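You operate a simulated robot arm through the tools that you are given. There is no shell and no other tool. Be economical: measure what you need, move in short steps, check, and stop when the job is done.

The job below is to be done with a simulated robot arm. You get a single attempt, and the scene is never put back.

## Task
Shut the wash tap, cup the nozzle and wind the hose in.
Fine: the reel catch comes off to wind and goes back on after. Set down upright: spray nozzle. Where these are worked on the way, their far stop is far enough and under half their travel is too little: reel catch.

Only the result counts: the job must be done as asked and must still hold three seconds after the hand-in. Knocking over, shifting, dropping, spilling or breaking anything else fails it.

## Robot
A 6-joint arm with a fingered hand, fixed in place. Base frame: the origin is at the foot of the arm, x ahead of it, y to its left, z up; the work surface is at about z = 0.62. Lengths are in m, angles in rad, forces in N, time in s.
With the tool pointing down near the work surface it reaches from about 0.1 to 0.78 m from the base axis. Its first joint turns from -2.897 to 2.897 rad. Payload 5 kg.
Tool frame: the origin (TCP) lies between the finger pads and is the grasp point; the fingertips stand 0.037 m ahead of it; z points along the fingers, y is the line along which they close. The gripper opens to 0.124 m. The gripper's body begins 0.043 m behind the TCP. The gripper is a hand of 3 fingers: y runs from the thumb to the fingers, the wrist lies at [-0.021, -0.125, -0.215] in the tool frame.
Orientation is that of the tool frame in the base frame, as [roll, pitch, yaw] about the fixed x, y, z axes, in that order (R = Rz(yaw) Ry(pitch) Rx(roll)). With the fingers straight down and the wrist toward the robot, the tool's x, y and z point along [0, 1, 0], [1, 0, 0] and [0, 0, -1] of the base frame.

## Interface
- The arm moves only by the tool send_rows. Its argument "rows" is text: rows parted by semicolons, each of 6 numbers parted by spaces: the shift along the tool's x, y, z in m, then the turn, a rotation vector about the tool's x, y, z in rad. In form: tx ty tz rx ry rz; .... A call has 1 to 10 rows; each row shifts and turns the commanded pose from where the row before left it, along the tool's axes as they then stand. Each row takes 0.2 s and may step no farther than 0.05 m and 0.15 rad from the row before; otherwise, the whole call is refused. A pose out of reach is approached as far as the arm can. The call stops where the force on the tool passes 40 N (or 10 N more than at its start, if that is more) or the arm is blocked; 0.2 s more then pass. In this call time passes only in rows, and 0.2 s behind the last. It gives the time, the measured TCP pose, the force on the tool (base axes), the opening and the grip force at its end, in the units of the frame above (readings bear some noise), with the torque about the TCP (base axes, N m) and any sound that the robot's microphone picked up, and new pictures: "views" is both (left out), scene, wrist or none.
- Cameras (640 x 400 px; columns grow to the right, rows downward): "scene" is fixed at [0.2179, -0.4999, 1.2798]; the picture's right is [0.91, -0.42, 0.00], its down [-0.16, -0.35, -0.92] and it looks along [0.39, 0.84, -0.39] (base axes); focal length 310 px, centre (320, 200). "wrist" rides on the gripper at [0.072, -0.104, -0.154] in the tool frame; the picture's right is [-0.83, 0.26, -0.49], its down [-0.51, -0.72, 0.47] and it looks along [-0.23, 0.64, 0.73] (tool axes); focal length 243 px, centre (320, 200). There is no depth. A picture from a camera that has moved, and an enlarged one, comes with that camera's place and axes in the base frame and with its lens.
- move_fingers(index, middle, thumb_bend, thumb_turn): sets how far each is bent, from 0 (flat) to 1 (curled in); at 0.3 the hand is open as for a grip, at 0.7 the pads meet at the TCP. One left out holds its place. A second passes; each finger stops where it meets its share of the squeeze, and holds until it gets a number again. It is the only way to open and close the hand. It gives what a move gives, with no picture; readings hold the bend of each and the force on the fingers (four entries, about 0 where the hand has none), thumb and palm. thumb_turn goes from beside the hand (0) to across from the fingers (1), as for a grip.
- zoom(camera, box): a new picture of the part [left, top, right, bottom] of that camera's present view, enlarged. The clock stands still meanwhile.
- job_done(): hands the job in; it is judged then, once.

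Work in short steps. Places have to be worked out from the pictures, the camera data and where the tool is seen: move nearer, look again, correct. Check each grasp and each placing, and mend what went wrong. You have 120 turns and 200 pictures in all, those below and enlarged ones among them. Open the gripper and draw the arm clear of the work before you hand the job in, unless the task says otherwise; then end with one line.

The tools are called after "Emit:" as name(argument=value, ...) on one line, values as JSON. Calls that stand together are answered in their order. send_rows: Moves the arm, as the interface text tells. Its arguments: {"type":"object","properties":{"rows":{"type":"string"},"views":{"type":"string","enum":["both","scene","wrist","none"]}},"required":["rows"]} The other tools are called the same way: move_fingers (index, middle, thumb_bend, thumb_turn) moves the fingers one by one; zoom (camera, box) takes an enlarged picture of a part of a camera's view; job_done () hands the job in.

At the start:

```text
time_s: 0.0
eef_pos: [0.5417, 0.5102, 1.0487]
tcp_rot: [-3.14, 0.0, 1.569]
contact_force: [0.2, -0.3, -0.5]
wrist_torque: [0.01, 0.0, -0.01]
grip_width: 0.1238
finger_force: 0.1
shape: jaw
bend: [0.3, 0.3, 0.3, 0.98]
finger forces: [0.0, 0.0, 0.0, 0.0, 0.1, 0.1]
```

scene: 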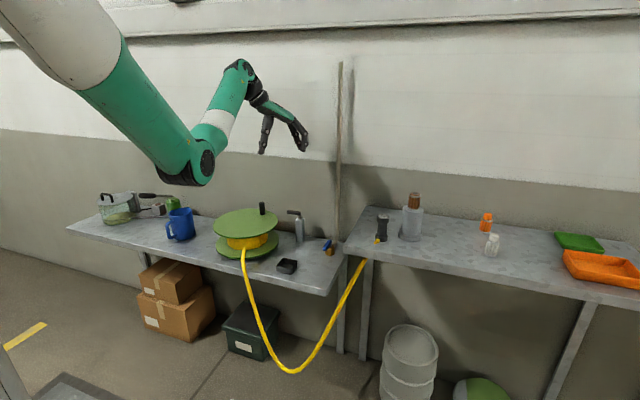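
wrist: 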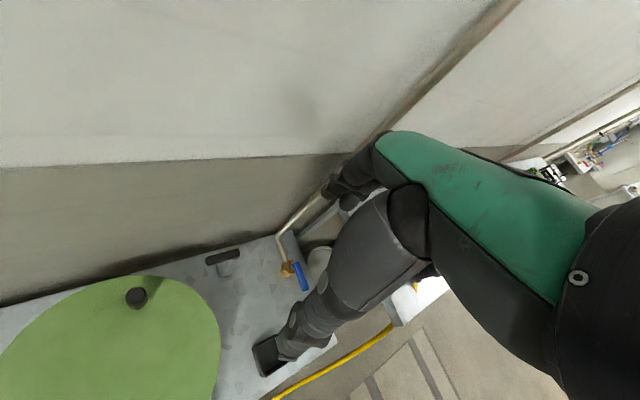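

I start by looking closer at the reel, catch, tap and nozzle areas.

Emit:
zoom(camera="scene", box=[200, 180, 360, 280])

Emit:
zoom(camera="scene", box=[340, 170, 500, 270])

Emit:
zoom(camera="wrist", box=[160, 200, 480, 400])

```text
4.00 times, centred on (280, 230) of scene
camera zoom: at [0.2179, -0.4999, 1.2798], right [0.91, -0.42, 0.0], down [-0.16, -0.35, -0.92], along [0.39, 0.84, -0.39], focal length 1242 px, centre (480, 80)
```

zoom: 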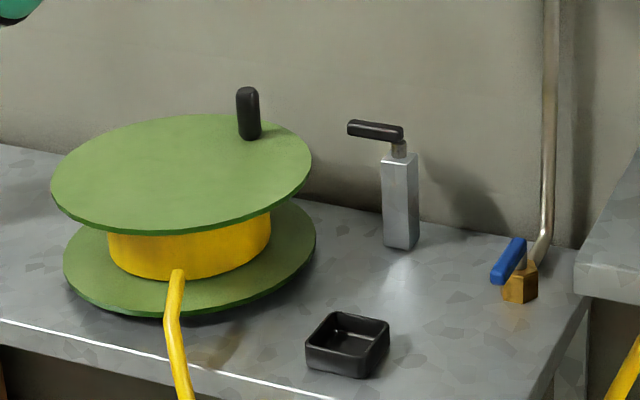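

```text
4.00 times, centred on (420, 220) of scene
camera zoom: at [0.2179, -0.4999, 1.2798], right [0.91, -0.42, 0.0], down [-0.16, -0.35, -0.92], along [0.39, 0.84, -0.39], focal length 1242 px, centre (-80, 120)
```

zoom: 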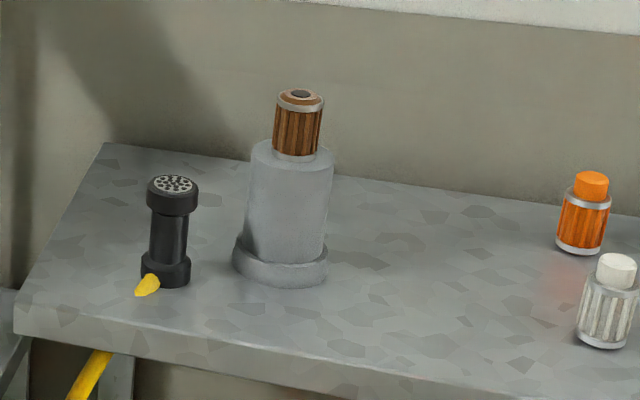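

```text
2.00 times, centred on (320, 300) of wrist
camera zoom: at [0.439, 0.5826, 1.2023], right [0.26, -0.83, 0.49], down [-0.72, -0.51, -0.47], along [0.64, -0.23, -0.73], focal length 485 px, centre (320, 0)
```

zoom: 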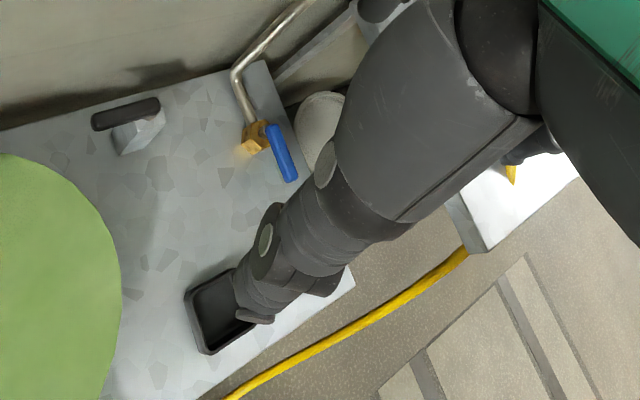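

Reel centre ≈(0.41,0.61), knob ≈(0.49,0.655,0.75), catch ≈(0.617,0.557), cup ≈(0.508,0.412), tap ≈(0.68,0.42,0.65), nozzle ≈(0.745,0.185) on the higher bench (z≈0.79). I go nearer to the tap to look at its lever.

Emit:
send_rows(rows="-0.01 0.011 0.04 0 0 0;-0.01 0.011 0.04 0 0 0;-0.01 0.011 0.04 0 0 0;-0.01 0.011 0.04 0 0 0;-0.01 0.011 0.04 0 0 0", views="both")

Emit:
zoom(camera="wrist", box=[220, 200, 380, 300])

Emit:
zoom(camera="scene", box=[300, 225, 364, 265])

```text
time_s: 1.2
eef_pos: [0.5965, 0.4605, 0.8458]
tcp_rot: [-3.141, 0.0, 1.571]
contact_force: [-0.6, -0.6, -0.2]
wrist_torque: [0.02, 0.02, 0.0]
grip_width: 0.1237
finger_force: 0.2
shape: jaw
bend: [0.3, 0.3, 0.3, 0.98]
finger forces: [0.1, 0.0, 0.0, 0.0, 0.0, 0.0]
camera wrist: at [0.4918, 0.5328, 1.0015], right [0.26, -0.83, 0.49], down [-0.72, -0.51, -0.47], along [0.64, -0.23, -0.73], focal length 243 px, centre (320, 200)
```

scene: 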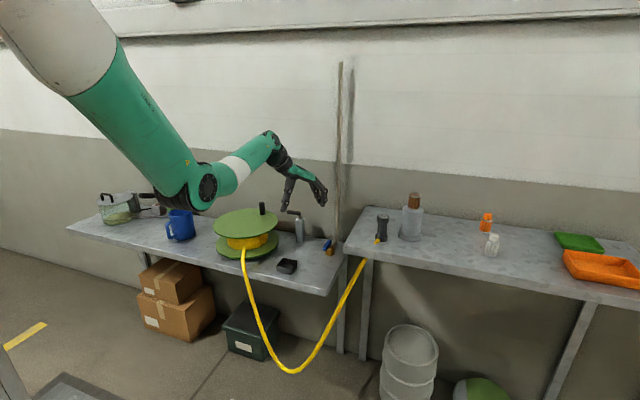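
wrist: 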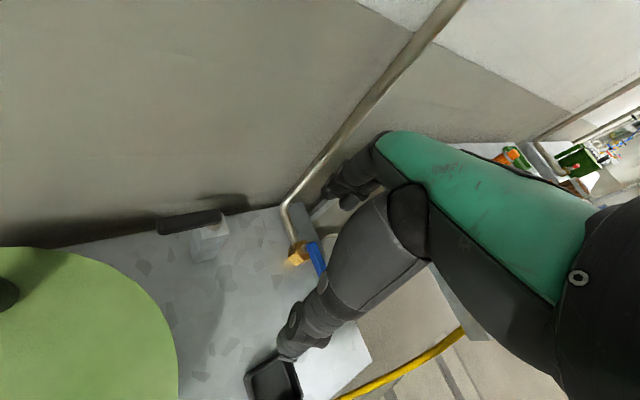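

```text
4.00 times, centred on (300, 250) of wrist
camera zoom: at [0.4918, 0.5328, 1.0015], right [0.26, -0.83, 0.49], down [-0.72, -0.51, -0.47], along [0.64, -0.23, -0.73], focal length 970 px, centre (400, 0)
```

zoom: 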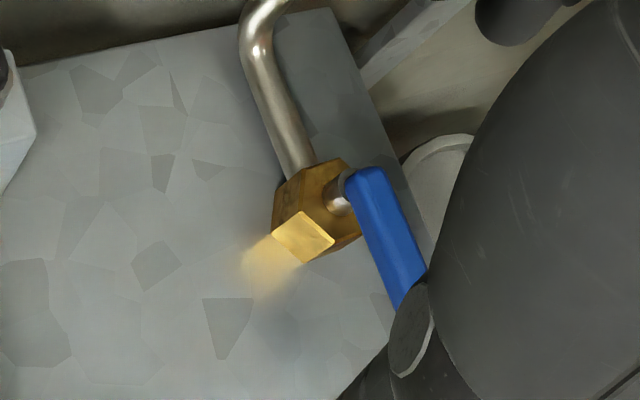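

```text
10.00 times, centred on (332, 245) of scene
camera zoom: at [0.2179, -0.4999, 1.2798], right [0.91, -0.42, 0.0], down [-0.16, -0.35, -0.92], along [0.39, 0.84, -0.39], focal length 3104 px, centre (200, -250)
```

zoom: 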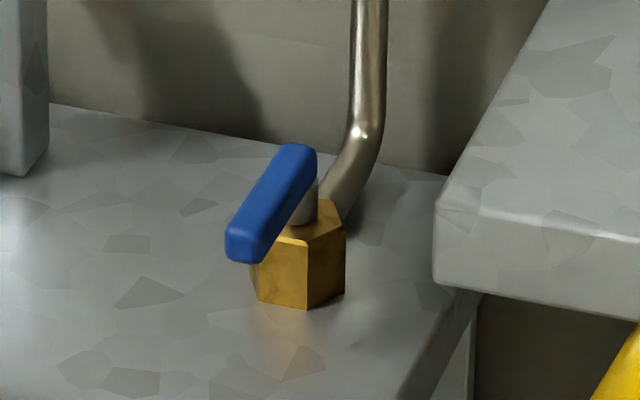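

The tap has a vertical stem and a horizontal blue lever, pivot ≈(0.69,0.425), tip ≈(0.65,0.38), in line with the pipe (open). I'll close the fingers into a poker and yaw the hand 45° so it can push the lever round.

Emit:
move_fingers(index=0.7, middle=0.7, thumb_bend=0.7)

Emit:
send_rows(rows="0 0 0 0 0 -0.131;0 0 0 0 0 -0.131;0 0 0 0 0 -0.131;0 0 0 0 0 -0.131;0 0 0 0 0 -0.131;0 0 0 0 0 -0.131")

```text
time_s: 2.2
eef_pos: [0.5956, 0.4618, 0.8467]
tcp_rot: [-3.14, 0.001, 1.571]
contact_force: [0.7, 0.2, -0.3]
wrist_torque: [-0.02, 0.01, 0.04]
grip_width: 0.0075
finger_force: 0.1
shape: fingers
bend: [0.7, 0.7, 0.7, 0.98]
finger forces: [0.0, 0.1, 0.0, 0.0, 0.0, 0.0]
```

```text
time_s: 3.6
eef_pos: [0.5982, 0.4622, 0.8476]
tcp_rot: [3.14, -0.001, 2.36]
contact_force: [-0.1, 0.4, 0.6]
wrist_torque: [0.01, 0.01, -0.01]
grip_width: 0.0073
finger_force: 0.1
shape: fingers
bend: [0.7, 0.7, 0.7, 0.98]
finger forces: [0.0, 0.0, 0.1, 0.0, 0.1, 0.1]
camera wrist: at [0.4731, 0.4382, 1.0022], right [0.77, -0.4, 0.49], down [-0.15, -0.87, -0.47], along [0.62, 0.29, -0.73], focal length 243 px, centre (320, 200)
```

scene: 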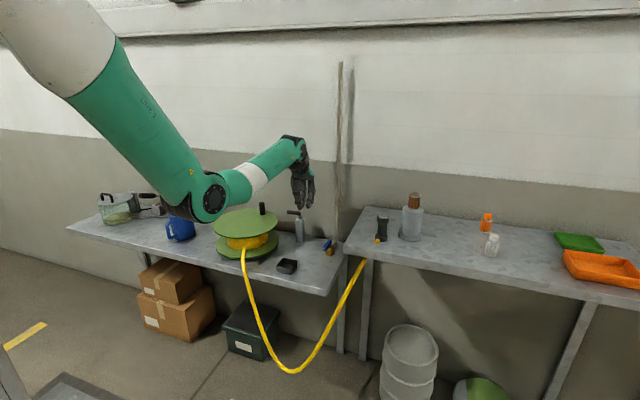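
wrist: 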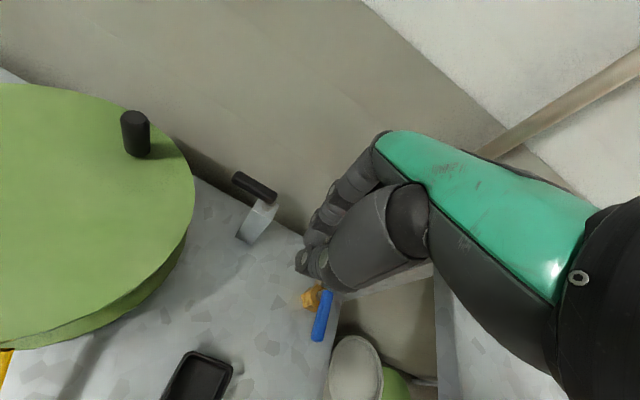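

Zoom on lever and on the fingertips from this view.

Emit:
zoom(camera="wrist", box=[240, 240, 400, 340])

Emit:
zoom(camera="scene", box=[260, 130, 356, 190])

```text
4.00 times, centred on (320, 290) of wrist
camera zoom: at [0.4731, 0.4382, 1.0022], right [0.77, -0.4, 0.49], down [-0.15, -0.87, -0.47], along [0.62, 0.29, -0.73], focal length 970 px, centre (320, -160)
```

zoom: 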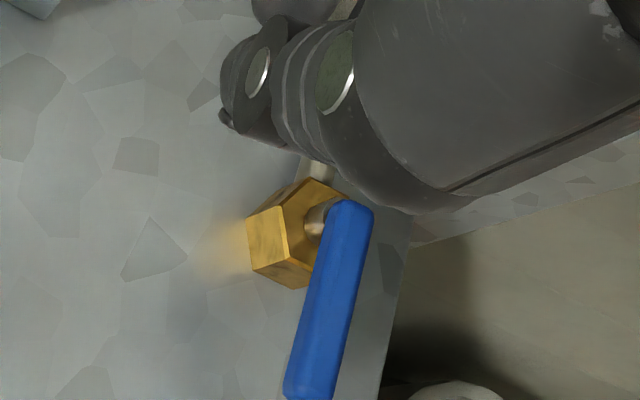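

```text
6.67 times, centred on (308, 160) of scene
camera zoom: at [0.2179, -0.4999, 1.2798], right [0.91, -0.42, 0.0], down [-0.16, -0.35, -0.92], along [0.39, 0.84, -0.39], focal length 2069 px, centre (400, 467)
```

zoom: 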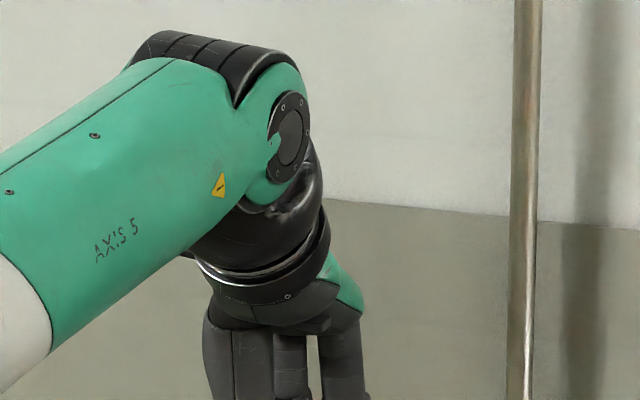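

I'd rather poke with one finger for clearance to the upper bench. I straighten the index, curl the rest, and look.

Emit:
move_fingers(index=0.3, middle=1.0, thumb_bend=0.8)

Emit:
zoom(camera="scene", box=[256, 150, 352, 210])

Emit:
zoom(camera="wrist", box=[240, 120, 480, 270])

```text
time_s: 4.6
eef_pos: [0.5974, 0.461, 0.8479]
tcp_rot: [-3.142, -0.001, 2.358]
contact_force: [-0.4, 0.7, -0.3]
wrist_torque: [-0.03, -0.01, 0.01]
grip_width: 0.0462
finger_force: 0.0
shape: fingers
bend: [0.3, 1.0, 0.8, 0.98]
finger forces: [0.0, 0.1, 0.0, 0.0, 0.0, 0.0]
```

```text
6.67 times, centred on (304, 180) of scene
camera zoom: at [0.2179, -0.4999, 1.2798], right [0.91, -0.42, 0.0], down [-0.16, -0.35, -0.92], along [0.39, 0.84, -0.39], focal length 2069 px, centre (427, 333)
```

zoom: 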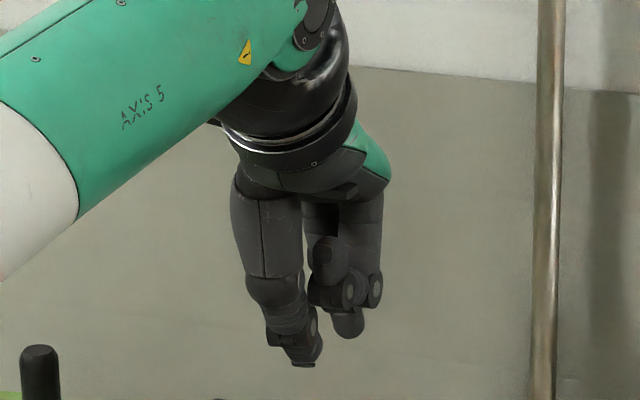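

```text
2.67 times, centred on (360, 195) of wrist
camera zoom: at [0.4731, 0.4383, 1.0019], right [0.77, -0.4, 0.49], down [-0.15, -0.87, -0.47], along [0.62, 0.29, -0.73], focal length 647 px, centre (213, 213)
```

zoom: 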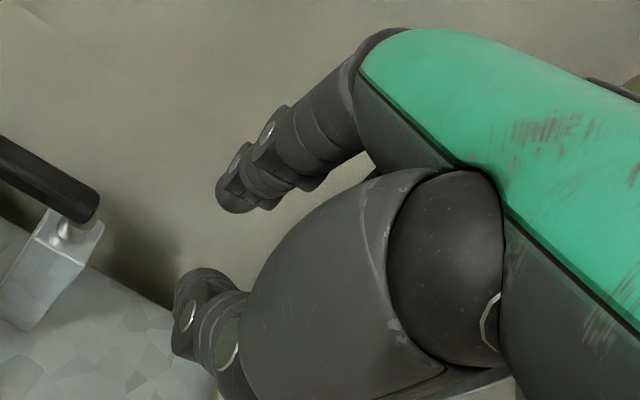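

The thumb is the lowest limb, so use it as the poker: curl index too, then move over the side of the lever away from the wall, still high.

Emit:
move_fingers(index=1.0)

Emit:
send_rows(rows="-0.0327 -0.0052 0 0 0 0;-0.0327 -0.0052 0 0 0 0;-0.0327 -0.0052 0 0 0 0;-0.0327 -0.0052 0 0 0 0;0 0 0.03 0 0 0")

Emit:
zoom(camera="scene", box=[290, 180, 386, 260])

```text
time_s: 5.6
eef_pos: [0.5964, 0.4603, 0.8468]
tcp_rot: [-3.141, -0.002, 2.358]
contact_force: [0.2, -0.1, 0.6]
wrist_torque: [0.0, -0.02, 0.04]
grip_width: 0.0007
finger_force: 0.0
shape: fingers
bend: [0.64, 1.0, 0.8, 0.97]
finger forces: [0.1, 0.1, 0.0, 0.0, 0.0, 0.0]
```

```text
time_s: 6.8
eef_pos: [0.6747, 0.3536, 0.8178]
tcp_rot: [3.141, 0.001, 2.357]
contact_force: [-0.4, 0.3, 0.6]
wrist_torque: [0.02, 0.05, 0.01]
grip_width: 0.0008
finger_force: 0.1
shape: fingers
bend: [0.64, 1.0, 0.8, 0.97]
finger forces: [0.0, 0.1, 0.0, 0.0, 0.1, 0.1]
camera wrist: at [0.5502, 0.3309, 0.9725], right [0.77, -0.4, 0.49], down [-0.15, -0.87, -0.47], along [0.62, 0.29, -0.73], focal length 243 px, centre (320, 200)
```

scene: 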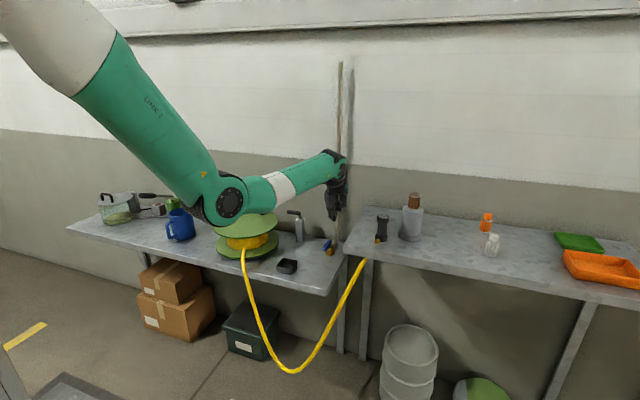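
wrist: 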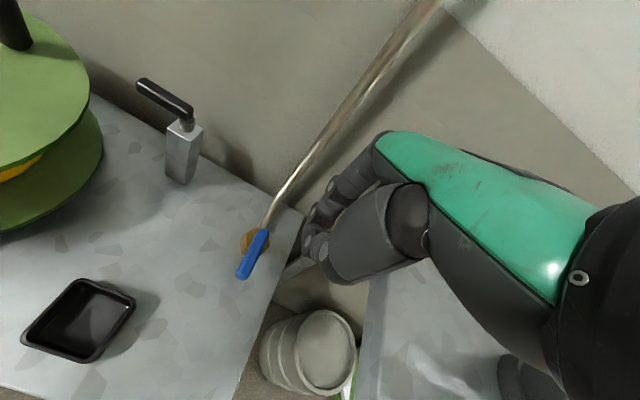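

```text
5.00 times, centred on (338, 220) of scene
camera zoom: at [0.2179, -0.4999, 1.2798], right [0.91, -0.42, 0.0], down [-0.16, -0.35, -0.92], along [0.39, 0.84, -0.39], focal length 1552 px, centre (230, 100)
```

zoom: 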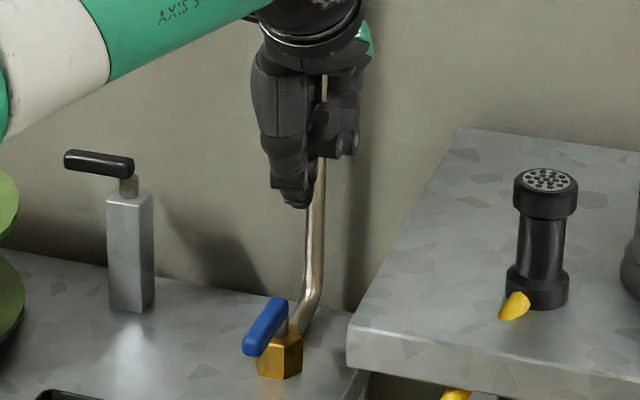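

Positions agree (pivot ≈(0.682,0.414), tip ≈(0.643,0.374), z≈0.68). Descend beside the lever.

Emit:
send_rows(rows="0 0 0.03 0 0 0;0 0 0.03 0 0 0;0 0 0.03 0 0 0;0 0 0.015 0 0 0")

Emit:
zoom(camera="scene", box=[290, 190, 386, 270])

```text
time_s: 7.8
eef_pos: [0.6729, 0.3523, 0.7118]
tcp_rot: [-3.141, 0.001, 2.355]
contact_force: [0.7, 0.0, 0.4]
wrist_torque: [0.01, 0.02, -0.01]
grip_width: 0.0005
finger_force: 0.1
shape: fingers
bend: [0.64, 1.0, 0.8, 0.97]
finger forces: [0.1, 0.0, 0.1, 0.0, 0.1, 0.1]
camera wrist: at [0.5487, 0.3299, 0.8665], right [0.77, -0.4, 0.49], down [-0.15, -0.87, -0.47], along [0.62, 0.29, -0.73], focal length 243 px, centre (320, 200)
```

scene: 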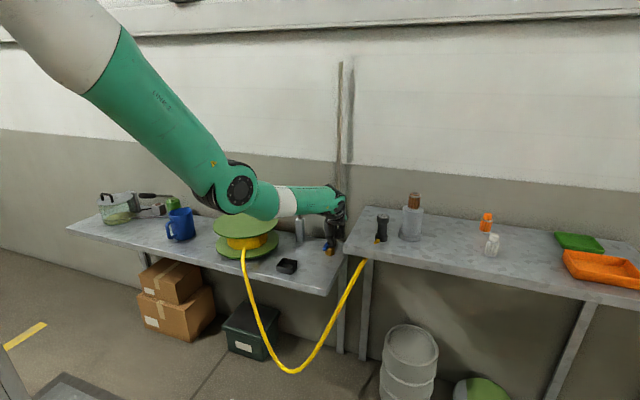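
wrist: 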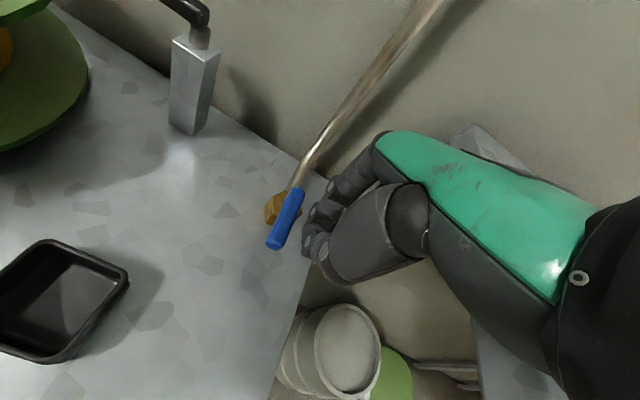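

```text
5.00 times, centred on (338, 230) of scene
camera zoom: at [0.2179, -0.4999, 1.2798], right [0.91, -0.42, 0.0], down [-0.16, -0.35, -0.92], along [0.39, 0.84, -0.39], focal length 1552 px, centre (230, 50)
```

zoom: 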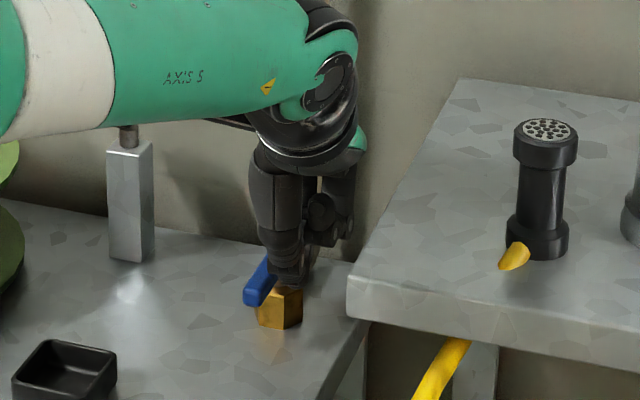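

Thumb tip is beside the lever on its outer side. Lower slightly and begin the clockwise push.

Emit:
send_rows(rows="0 0 0.015 0 0 0;0.0148 -0.0078 0 0 0 0;0.0153 -0.004 0 0 0 0;0.0156 0.0008 0 0 0 0", views="wrist")

Emit:
zoom(camera="scene", box=[290, 200, 370, 270])

```text
time_s: 8.8
eef_pos: [0.634, 0.3788, 0.6988]
tcp_rot: [3.141, 0.0, 2.358]
contact_force: [0.6, -0.4, 0.1]
wrist_torque: [0.0, 0.0, -0.02]
grip_width: 0.0006
finger_force: 0.1
shape: fingers
bend: [0.64, 1.0, 0.8, 0.97]
finger forces: [0.4, 0.1, 0.0, 0.1, 0.1, 0.0]
camera wrist: at [0.5104, 0.3552, 0.8526], right [0.77, -0.4, 0.49], down [-0.15, -0.87, -0.47], along [0.62, 0.29, -0.73], focal length 243 px, centre (320, 200)
```

wrist: 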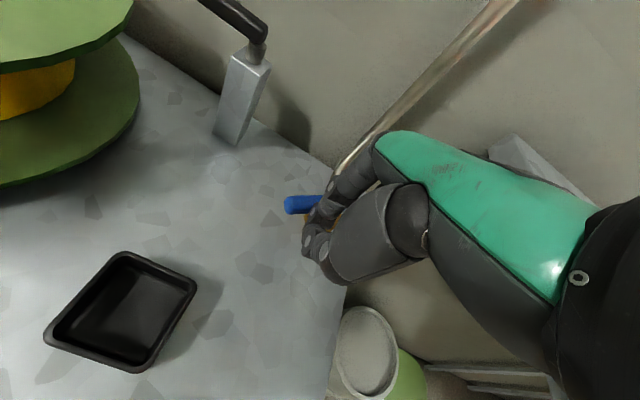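

```text
5.71 times, centred on (330, 235) of scene
camera zoom: at [0.2179, -0.4999, 1.2798], right [0.91, -0.42, 0.0], down [-0.16, -0.35, -0.92], along [0.39, 0.84, -0.39], focal length 1774 px, centre (263, 0)
```

zoom: 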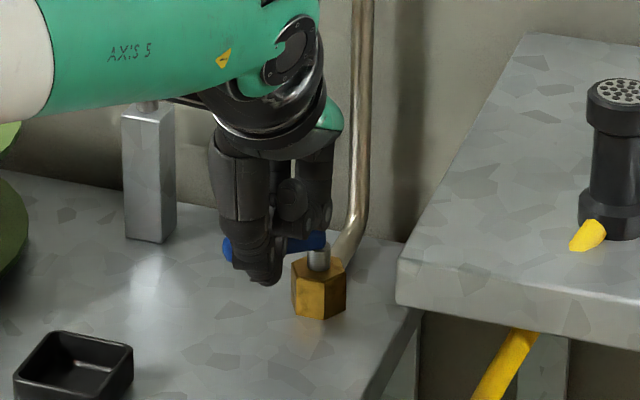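

The lever turns clockwise freely with the push (now about heading 180°). Continue the arc.

Emit:
send_rows(rows="0.0151 0.0046 0 0 0 0;0.0134 0.0086 0 0 0 0;0.0103 0.0115 0 0 0 0;0.0052 0.0089 0 0 0 0", views="wrist")

Emit:
zoom(camera="scene", box=[290, 200, 370, 270])

```text
time_s: 9.9
eef_pos: [0.6241, 0.4256, 0.6942]
tcp_rot: [-3.131, 0.0, 2.358]
contact_force: [-18.1, -22.8, 19.9]
wrist_torque: [0.38, -0.03, 0.21]
grip_width: 0.0002
finger_force: 17.1
shape: fingers
bend: [0.7, 1.0, 0.79, 0.96]
finger forces: [33.7, 0.0, 0.0, 0.1, 0.0, 0.0]
stopped in row 4: the force on the tool passed its limit at 41 N (the readings are from after the stop); the commanded pose is now the measured one
camera wrist: at [0.5015, 0.4046, 0.8497], right [0.78, -0.4, 0.49], down [-0.15, -0.87, -0.46], along [0.61, 0.28, -0.74], focal length 243 px, centre (320, 200)
```

wrist: 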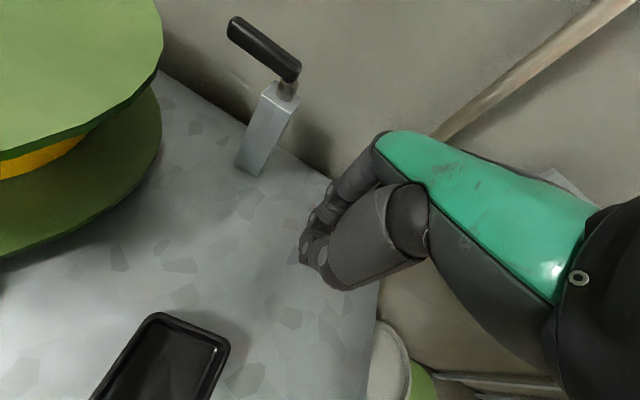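

```text
5.71 times, centred on (330, 235) of scene
camera zoom: at [0.2179, -0.4999, 1.2798], right [0.91, -0.42, 0.0], down [-0.16, -0.35, -0.92], along [0.39, 0.84, -0.39], focal length 1774 px, centre (263, 0)
```

zoom: 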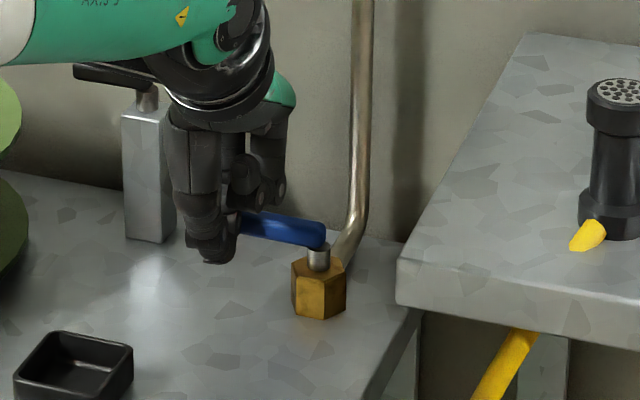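

Force spiked – likely the stop. Back off and up to view the lever.

Emit:
send_rows(rows="-0.01 -0.02 0 0 0 0;-0.005 -0.02 0 0 0 0;0 0 -0.04 0 0 0;0 0 -0.04 0 0 0;0 0 -0.04 0 0 0", views="wrist")

Emit:
zoom(camera="scene", box=[290, 200, 370, 270])

```text
time_s: 11.1
eef_pos: [0.6067, 0.3905, 0.8145]
tcp_rot: [-3.133, -0.002, 2.356]
contact_force: [0.2, 0.9, -0.3]
wrist_torque: [-0.02, -0.01, 0.05]
grip_width: 0.0001
finger_force: 0.1
shape: fingers
bend: [0.65, 1.0, 0.79, 0.97]
finger forces: [0.1, 0.0, 0.1, 0.0, 0.0, 0.0]
camera wrist: at [0.4839, 0.369, 0.9688], right [0.78, -0.4, 0.49], down [-0.15, -0.87, -0.46], along [0.61, 0.28, -0.74], focal length 243 px, centre (320, 200)
```

wrist: 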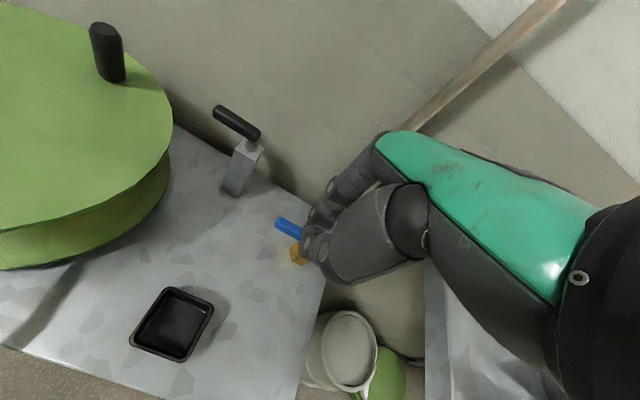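

```text
5.71 times, centred on (330, 235) of scene
camera zoom: at [0.2179, -0.4999, 1.2798], right [0.91, -0.42, 0.0], down [-0.16, -0.35, -0.92], along [0.39, 0.84, -0.39], focal length 1774 px, centre (263, 0)
```

zoom: 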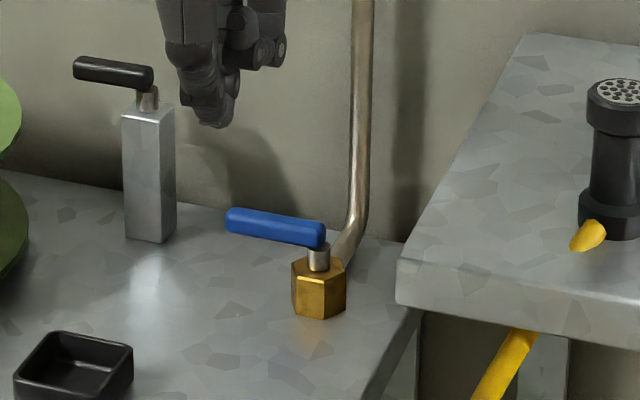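

The lever now points at heading ≈134°, exactly 90° from before: tap shut. Next the nozzle: raise, move toward it, and turn the hand.

Emit:
send_rows(rows="0 0 -0.045 0 0 0;-0.032 -0.014 -0.03 0 0 0;-0.032 -0.014 -0.03 0 0 0;-0.032 -0.014 -0.03 0 0 0;-0.032 -0.014 -0.01 0 0 0;0 0 0 0 0 0.14;0 0 0 0 0 0.14;0 0 0 0 0 0.14;0 0 0 0 0 0.14;0 0 0 0 0 0.14", views="none")

Emit:
send_rows(rows="0 0 0 0 0 0.14;0 0 0 0 0 0.14;0 0 0 0 0 0.14;0 0 0 0 0 0.14;0 0 0 0 0 0.14", views="none")

Emit:
move_fingers(index=0.3, middle=0.3, thumb_bend=0.3, thumb_turn=1.0)

Emit:
send_rows(rows="0 0 0 0 0 0")

```text
time_s: 13.3
eef_pos: [0.6619, 0.2588, 0.9617]
tcp_rot: [-3.137, 0.005, 1.655]
contact_force: [0.4, 0.1, 0.3]
wrist_torque: [-0.01, 0.0, -0.01]
grip_width: 0.0003
finger_force: 0.1
shape: fingers
bend: [0.65, 1.0, 0.79, 0.97]
finger forces: [0.0, 0.0, 0.1, 0.0, 0.0, 0.0]
```

```text
time_s: 14.5
eef_pos: [0.661, 0.259, 0.9622]
tcp_rot: [3.141, 0.007, 0.954]
contact_force: [-0.9, 0.4, 0.6]
wrist_torque: [0.02, 0.01, -0.03]
grip_width: 0.0003
finger_force: 0.1
shape: fingers
bend: [0.65, 1.0, 0.79, 0.97]
finger forces: [0.0, 0.0, 0.1, 0.0, 0.0, 0.0]
```

```text
time_s: 15.5
eef_pos: [0.6615, 0.2597, 0.9602]
tcp_rot: [-3.141, 0.008, 0.956]
contact_force: [-1.0, -0.4, 0.6]
wrist_torque: [0.06, 0.01, 0.0]
grip_width: 0.1283
finger_force: 0.0
shape: fingers
bend: [0.3, 0.3, 0.3, 0.98]
finger forces: [0.1, 0.1, 0.1, 0.0, 0.0, 0.1]
```

```text
time_s: 15.9
eef_pos: [0.6619, 0.2598, 0.9604]
tcp_rot: [-3.141, 0.01, 0.955]
contact_force: [-0.2, -0.4, -0.5]
wrist_torque: [-0.01, -0.03, -0.01]
grip_width: 0.1281
finger_force: 0.1
shape: fingers
bend: [0.3, 0.3, 0.3, 0.98]
finger forces: [0.0, 0.1, 0.1, 0.0, 0.0, 0.1]
camera wrist: at [0.6191, 0.3804, 1.1137], right [-0.26, -0.83, 0.5], down [-0.88, 0.0, -0.47], along [0.39, -0.56, -0.73], focal length 243 px, centre (320, 200)
```

scene: 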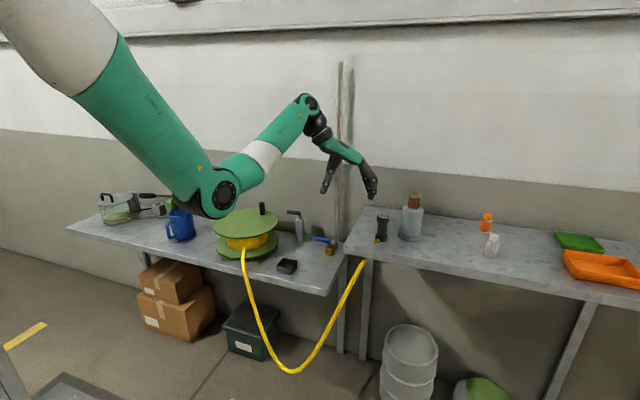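
wrist: 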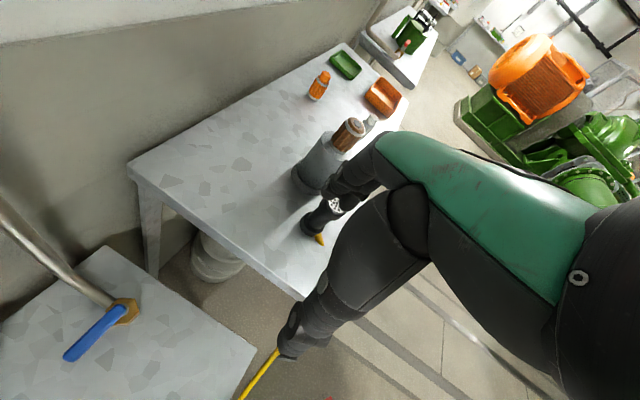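

Zoom on the nozzle in this view for triangulation.

Emit:
zoom(camera="wrist", box=[280, 140, 400, 260])

Emit:
zoom(camera="scene", box=[350, 190, 430, 260])

```text
3.33 times, centred on (340, 200) of wrist
camera zoom: at [0.6191, 0.3804, 1.1137], right [-0.26, -0.83, 0.5], down [-0.88, 0.0, -0.47], along [0.39, -0.56, -0.73], focal length 809 px, centre (253, 200)
```

zoom: 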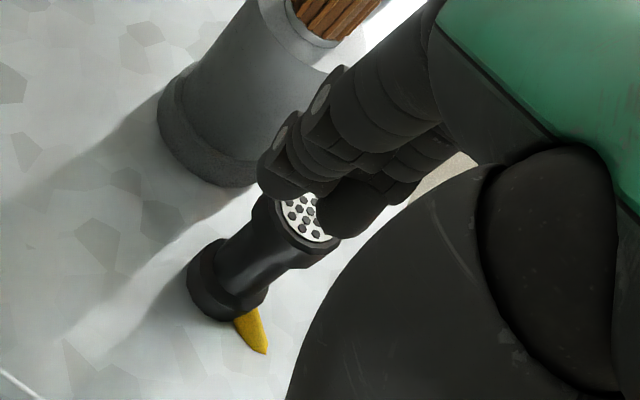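

```text
5.71 times, centred on (390, 225) of scene
camera zoom: at [0.2179, -0.4999, 1.2798], right [0.91, -0.42, 0.0], down [-0.16, -0.35, -0.92], along [0.39, 0.84, -0.39], focal length 1774 px, centre (-80, 57)
```

zoom: 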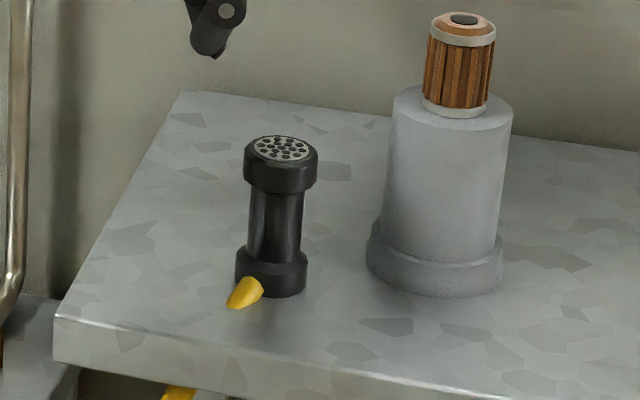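

Nozzle at ≈(0.738,0.176), base z≈0.79, top 0.878; hose stub heads ≈205°. Turn the closing axis perpendicular to the hose and move above the nozzle.

Emit:
send_rows(rows="0 0 0 0 0 0.143;0 0 0 0 0 0.143;0 0 0 0 0 0.143;0.008 0.037 0 0 0 0;0.008 0.037 0 0 0 0;0.008 0.037 0 0 0 0")

Emit:
zoom(camera="scene", box=[340, 160, 436, 250])

```text
time_s: 17.3
eef_pos: [0.7395, 0.1788, 0.9596]
tcp_rot: [3.138, 0.008, 0.529]
contact_force: [-0.5, 0.3, 0.4]
wrist_torque: [0.0, 0.02, 0.0]
grip_width: 0.1288
finger_force: 0.0
shape: fingers
bend: [0.3, 0.3, 0.3, 0.98]
finger forces: [0.0, 0.0, 0.1, 0.0, 0.1, 0.0]
camera wrist: at [0.7508, 0.3073, 1.1128], right [-0.58, -0.64, 0.5], down [-0.8, 0.36, -0.47], along [0.12, -0.68, -0.73], focal length 243 px, centre (320, 200)
```

scene: 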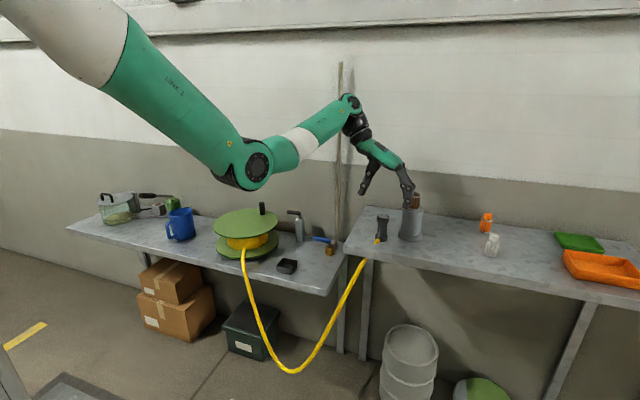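
wrist: 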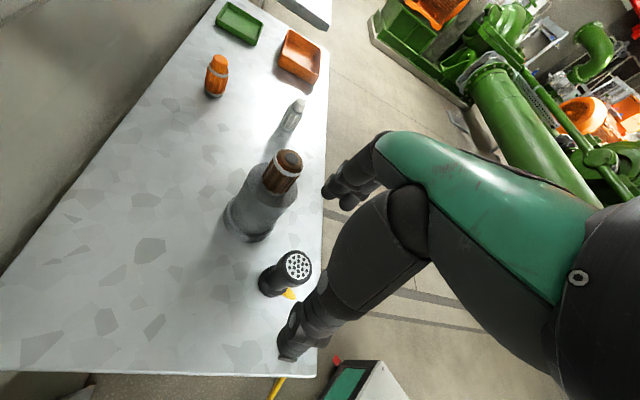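

```text
4.44 times, centred on (388, 205) of scene
camera zoom: at [0.2179, -0.4999, 1.2798], right [0.91, -0.42, 0.0], down [-0.16, -0.35, -0.92], along [0.39, 0.84, -0.39], focal length 1380 px, centre (18, 178)
```

zoom: 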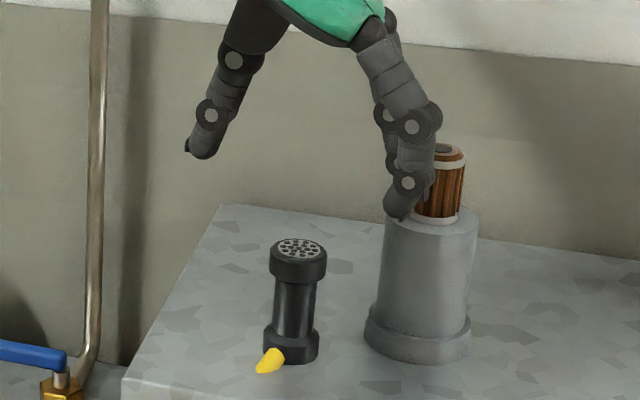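

Aligned. Narrow the opening to keep clear of the bottle, then descend to the head.

Emit:
move_fingers(index=0.42, middle=0.42, thumb_bend=0.42)

Emit:
send_rows(rows="-0.002 0.0035 0.025 0 0 0;0 0 0.025 0 0 0;0 0 0.025 0 0 0;0 0 0.015 0 0 0;0 0 0.012 0 0 0")

Emit:
zoom(camera="scene", box=[340, 170, 436, 260])

Emit:
zoom(camera="wrist", box=[240, 180, 400, 340])

```text
time_s: 18.3
eef_pos: [0.7394, 0.1786, 0.959]
tcp_rot: [3.138, 0.007, 0.529]
contact_force: [0.1, 0.6, -0.7]
wrist_torque: [0.0, 0.0, 0.0]
grip_width: 0.0931
finger_force: 0.0
shape: fingers
bend: [0.42, 0.42, 0.42, 0.99]
finger forces: [0.0, 0.1, 0.0, 0.0, 0.1, 0.0]
```

```text
time_s: 19.5
eef_pos: [0.7366, 0.1704, 0.8584]
tcp_rot: [3.14, 0.007, 0.528]
contact_force: [-0.6, -0.7, -0.3]
wrist_torque: [-0.04, -0.03, 0.0]
grip_width: 0.093
finger_force: 0.0
shape: fingers
bend: [0.42, 0.42, 0.42, 0.99]
finger forces: [0.0, 0.0, 0.0, 0.0, 0.0, 0.1]
camera wrist: at [0.7484, 0.2992, 1.0119], right [-0.58, -0.64, 0.5], down [-0.8, 0.36, -0.47], along [0.12, -0.67, -0.73], focal length 243 px, centre (320, 200)
```

scene: 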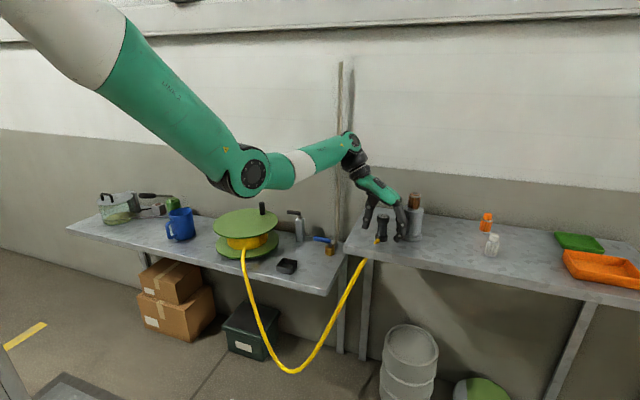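
wrist: 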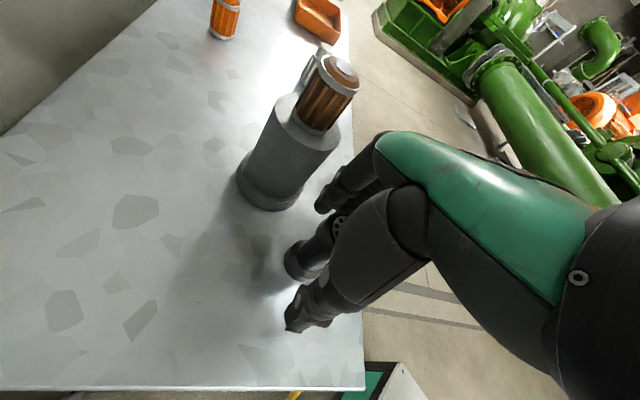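

```text
4.44 times, centred on (388, 215) of scene
camera zoom: at [0.2179, -0.4999, 1.2798], right [0.91, -0.42, 0.0], down [-0.16, -0.35, -0.92], along [0.39, 0.84, -0.39], focal length 1380 px, centre (18, 133)
```

zoom: 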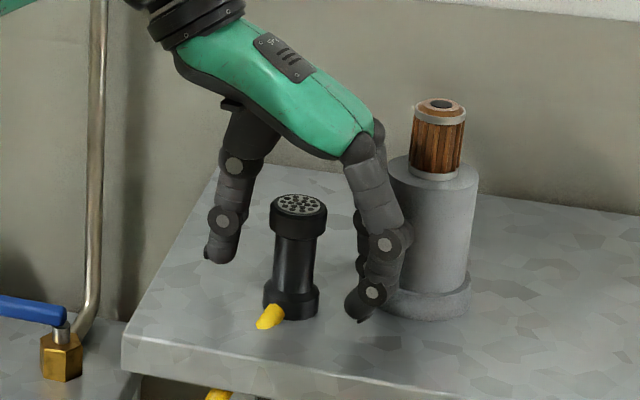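

```text
2.50 times, centred on (320, 260) of wrist
camera zoom: at [0.7484, 0.2992, 1.0119], right [-0.58, -0.64, 0.5], down [-0.8, 0.36, -0.47], along [0.12, -0.67, -0.73], focal length 606 px, centre (320, 50)
```

zoom: 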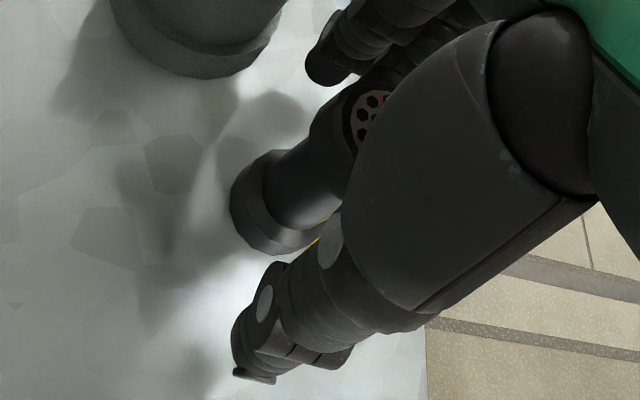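

Nozzle sits between thumb and fingers. Small correction, then close.

Emit:
send_rows(rows="0.003 -0.002 0 0 0 0", views="none")

Emit:
move_fingers(index=0.56, middle=0.56, thumb_bend=0.56)

Emit:
zoom(camera="scene", box=[340, 170, 436, 260])

```text
time_s: 19.9
eef_pos: [0.7379, 0.1751, 0.8577]
tcp_rot: [3.139, 0.01, 0.529]
contact_force: [0.4, -0.7, -0.2]
wrist_torque: [0.03, 0.01, -0.03]
grip_width: 0.0931
finger_force: 0.0
shape: fingers
bend: [0.42, 0.42, 0.42, 0.99]
finger forces: [0.0, 0.0, 0.0, 0.0, 0.0, 0.0]
```

```text
time_s: 20.9
eef_pos: [0.7378, 0.1749, 0.8577]
tcp_rot: [3.138, 0.007, 0.529]
contact_force: [-0.7, 0.0, -0.3]
wrist_torque: [0.01, 0.01, 0.02]
grip_width: 0.0495
finger_force: 0.1
shape: fingers
bend: [0.56, 0.56, 0.56, 1.0]
finger forces: [0.0, 0.0, 0.0, 0.1, 0.0, 0.1]
```

```text
4.44 times, centred on (388, 215) of scene
camera zoom: at [0.2179, -0.4999, 1.2798], right [0.91, -0.42, 0.0], down [-0.16, -0.35, -0.92], along [0.39, 0.84, -0.39], focal length 1380 px, centre (18, 133)
```

zoom: 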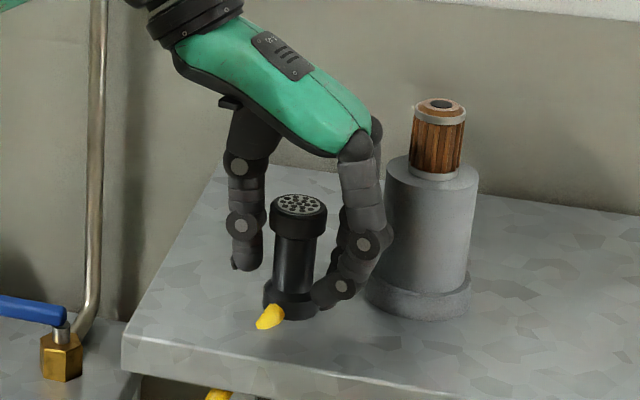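

Still no contact; squeeze further.

Emit:
move_fingers(index=0.75, middle=0.75, thumb_bend=0.75)

Emit:
zoom(camera="scene", box=[340, 170, 436, 260])

Emit:
zoom(camera="wrist", box=[240, 180, 400, 340])

```text
time_s: 21.9
eef_pos: [0.738, 0.1745, 0.8588]
tcp_rot: [3.137, 0.01, 0.528]
contact_force: [0.1, -0.6, 0.2]
wrist_torque: [0.0, 0.03, -0.01]
grip_width: 0.0332
finger_force: 21.3
shape: fingers
bend: [0.63, 0.64, 0.62, 1.0]
finger forces: [9.9, 9.8, 0.0, 0.0, 21.7, 0.1]
```

```text
4.44 times, centred on (388, 215) of scene
camera zoom: at [0.2179, -0.4999, 1.2798], right [0.91, -0.42, 0.0], down [-0.16, -0.35, -0.92], along [0.39, 0.84, -0.39], focal length 1380 px, centre (18, 133)
```

zoom: 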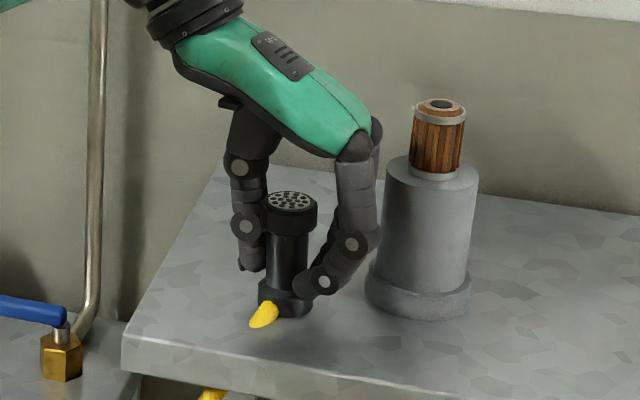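

```text
2.50 times, centred on (320, 260) of wrist
camera zoom: at [0.7497, 0.3032, 1.0115], right [-0.58, -0.64, 0.5], down [-0.8, 0.36, -0.47], along [0.12, -0.68, -0.73], focal length 606 px, centre (320, 50)
```

zoom: 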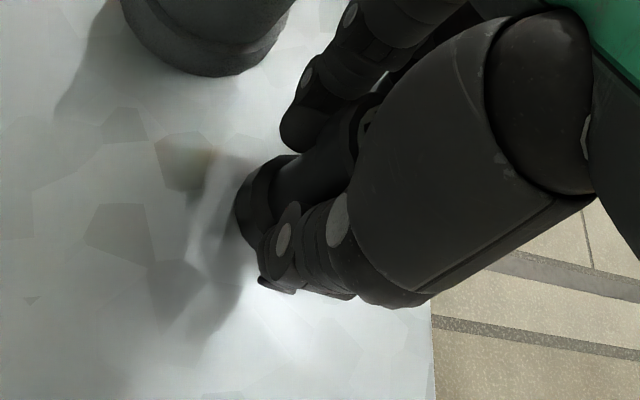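

Grip holds at the neck (~21 N). Lift straight up and check.

Emit:
send_rows(rows="0 0 -0.02 0 0 0;0 0 -0.03 0 0 0;0 0 -0.03 0 0 0", views="scene")

Emit:
zoom(camera="scene", box=[340, 150, 436, 240])

```text
time_s: 22.7
eef_pos: [0.7371, 0.1738, 0.9398]
tcp_rot: [3.138, 0.009, 0.529]
contact_force: [0.0, -1.0, -0.6]
wrist_torque: [0.0, -0.01, 0.0]
grip_width: 0.0336
finger_force: 20.9
shape: fingers
bend: [0.63, 0.64, 0.62, 1.0]
finger forces: [9.9, 9.7, 0.0, 0.0, 21.6, 0.1]
```

scene: 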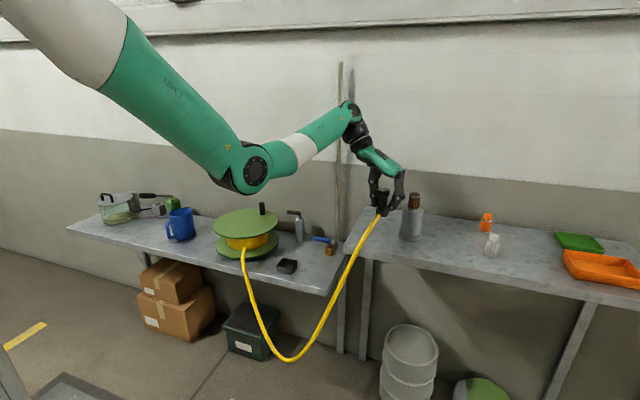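

```text
4.44 times, centred on (388, 195) of scene
camera zoom: at [0.2179, -0.4999, 1.2798], right [0.91, -0.42, 0.0], down [-0.16, -0.35, -0.92], along [0.39, 0.84, -0.39], focal length 1380 px, centre (18, 222)
```

zoom: 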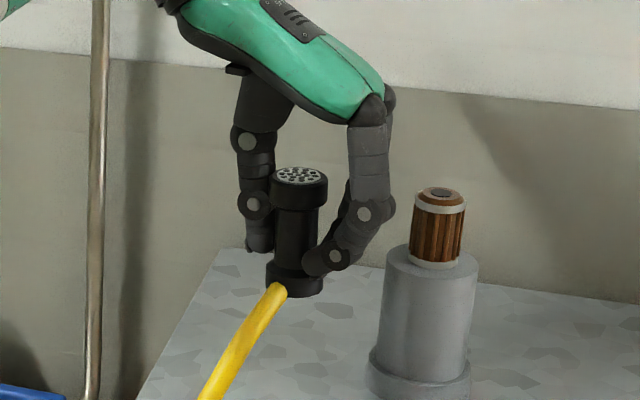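

Nozzle is held upright and lifted, the hose follows. Carry it over toward the cup, staying high.

Emit:
send_rows(rows="-0.0119 -0.0382 0 0 0 0;-0.0119 -0.0382 0 0 0 0;-0.0119 -0.0382 0 0 0 0;-0.0119 -0.0382 0 0 0 0;-0.0119 -0.0382 0 0 0 0;-0.0119 -0.0382 0 0 0 0;-0.0119 -0.0382 0 0 0 0;-0.0119 -0.0382 0 0 0 0", views="scene")

Emit:
send_rows(rows="0 0 0 0 0 -0.141;0 0 0 0 0 -0.141;0 0 0 0 0 -0.141;0 0 0 0 0 -0.141;0 0 0 0 0 -0.141;0 0 0 0 0 -0.141;0 0 0 0 0 -0.141;0 0 0 0 0 -0.141")

```text
time_s: 24.5
eef_pos: [0.5258, 0.396, 0.9117]
tcp_rot: [3.138, 0.005, 0.529]
contact_force: [-0.1, -1.0, -0.7]
wrist_torque: [0.0, 0.0, 0.0]
grip_width: 0.0332
finger_force: 20.5
shape: fingers
bend: [0.63, 0.64, 0.62, 1.0]
finger forces: [10.3, 9.9, 0.0, 0.1, 21.3, 0.1]
out of reach, approached as far as the arm can: row 6, 7, 8
```

scene: 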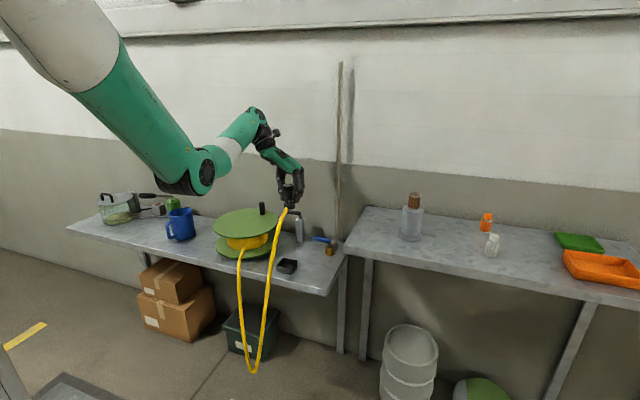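

```text
time_s: 26.3
eef_pos: [0.5247, 0.3957, 0.9125]
tcp_rot: [-3.136, 0.007, 1.661]
contact_force: [-0.7, 0.1, -1.1]
wrist_torque: [0.01, 0.0, -0.03]
grip_width: 0.0329
finger_force: 20.6
shape: fingers
bend: [0.63, 0.64, 0.62, 1.0]
finger forces: [10.2, 10.0, 0.0, 0.1, 21.2, 0.0]
camera wrist: at [0.4159, 0.4604, 1.0671], right [0.34, -0.8, 0.5], down [-0.68, -0.57, -0.46], along [0.66, -0.18, -0.73], focal length 243 px, centre (320, 200)
```

scene: 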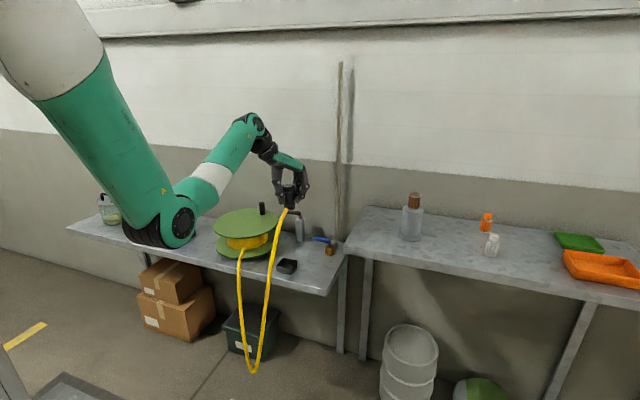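
wrist: 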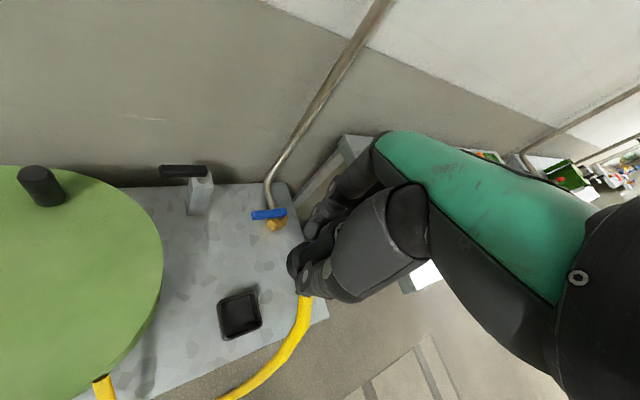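

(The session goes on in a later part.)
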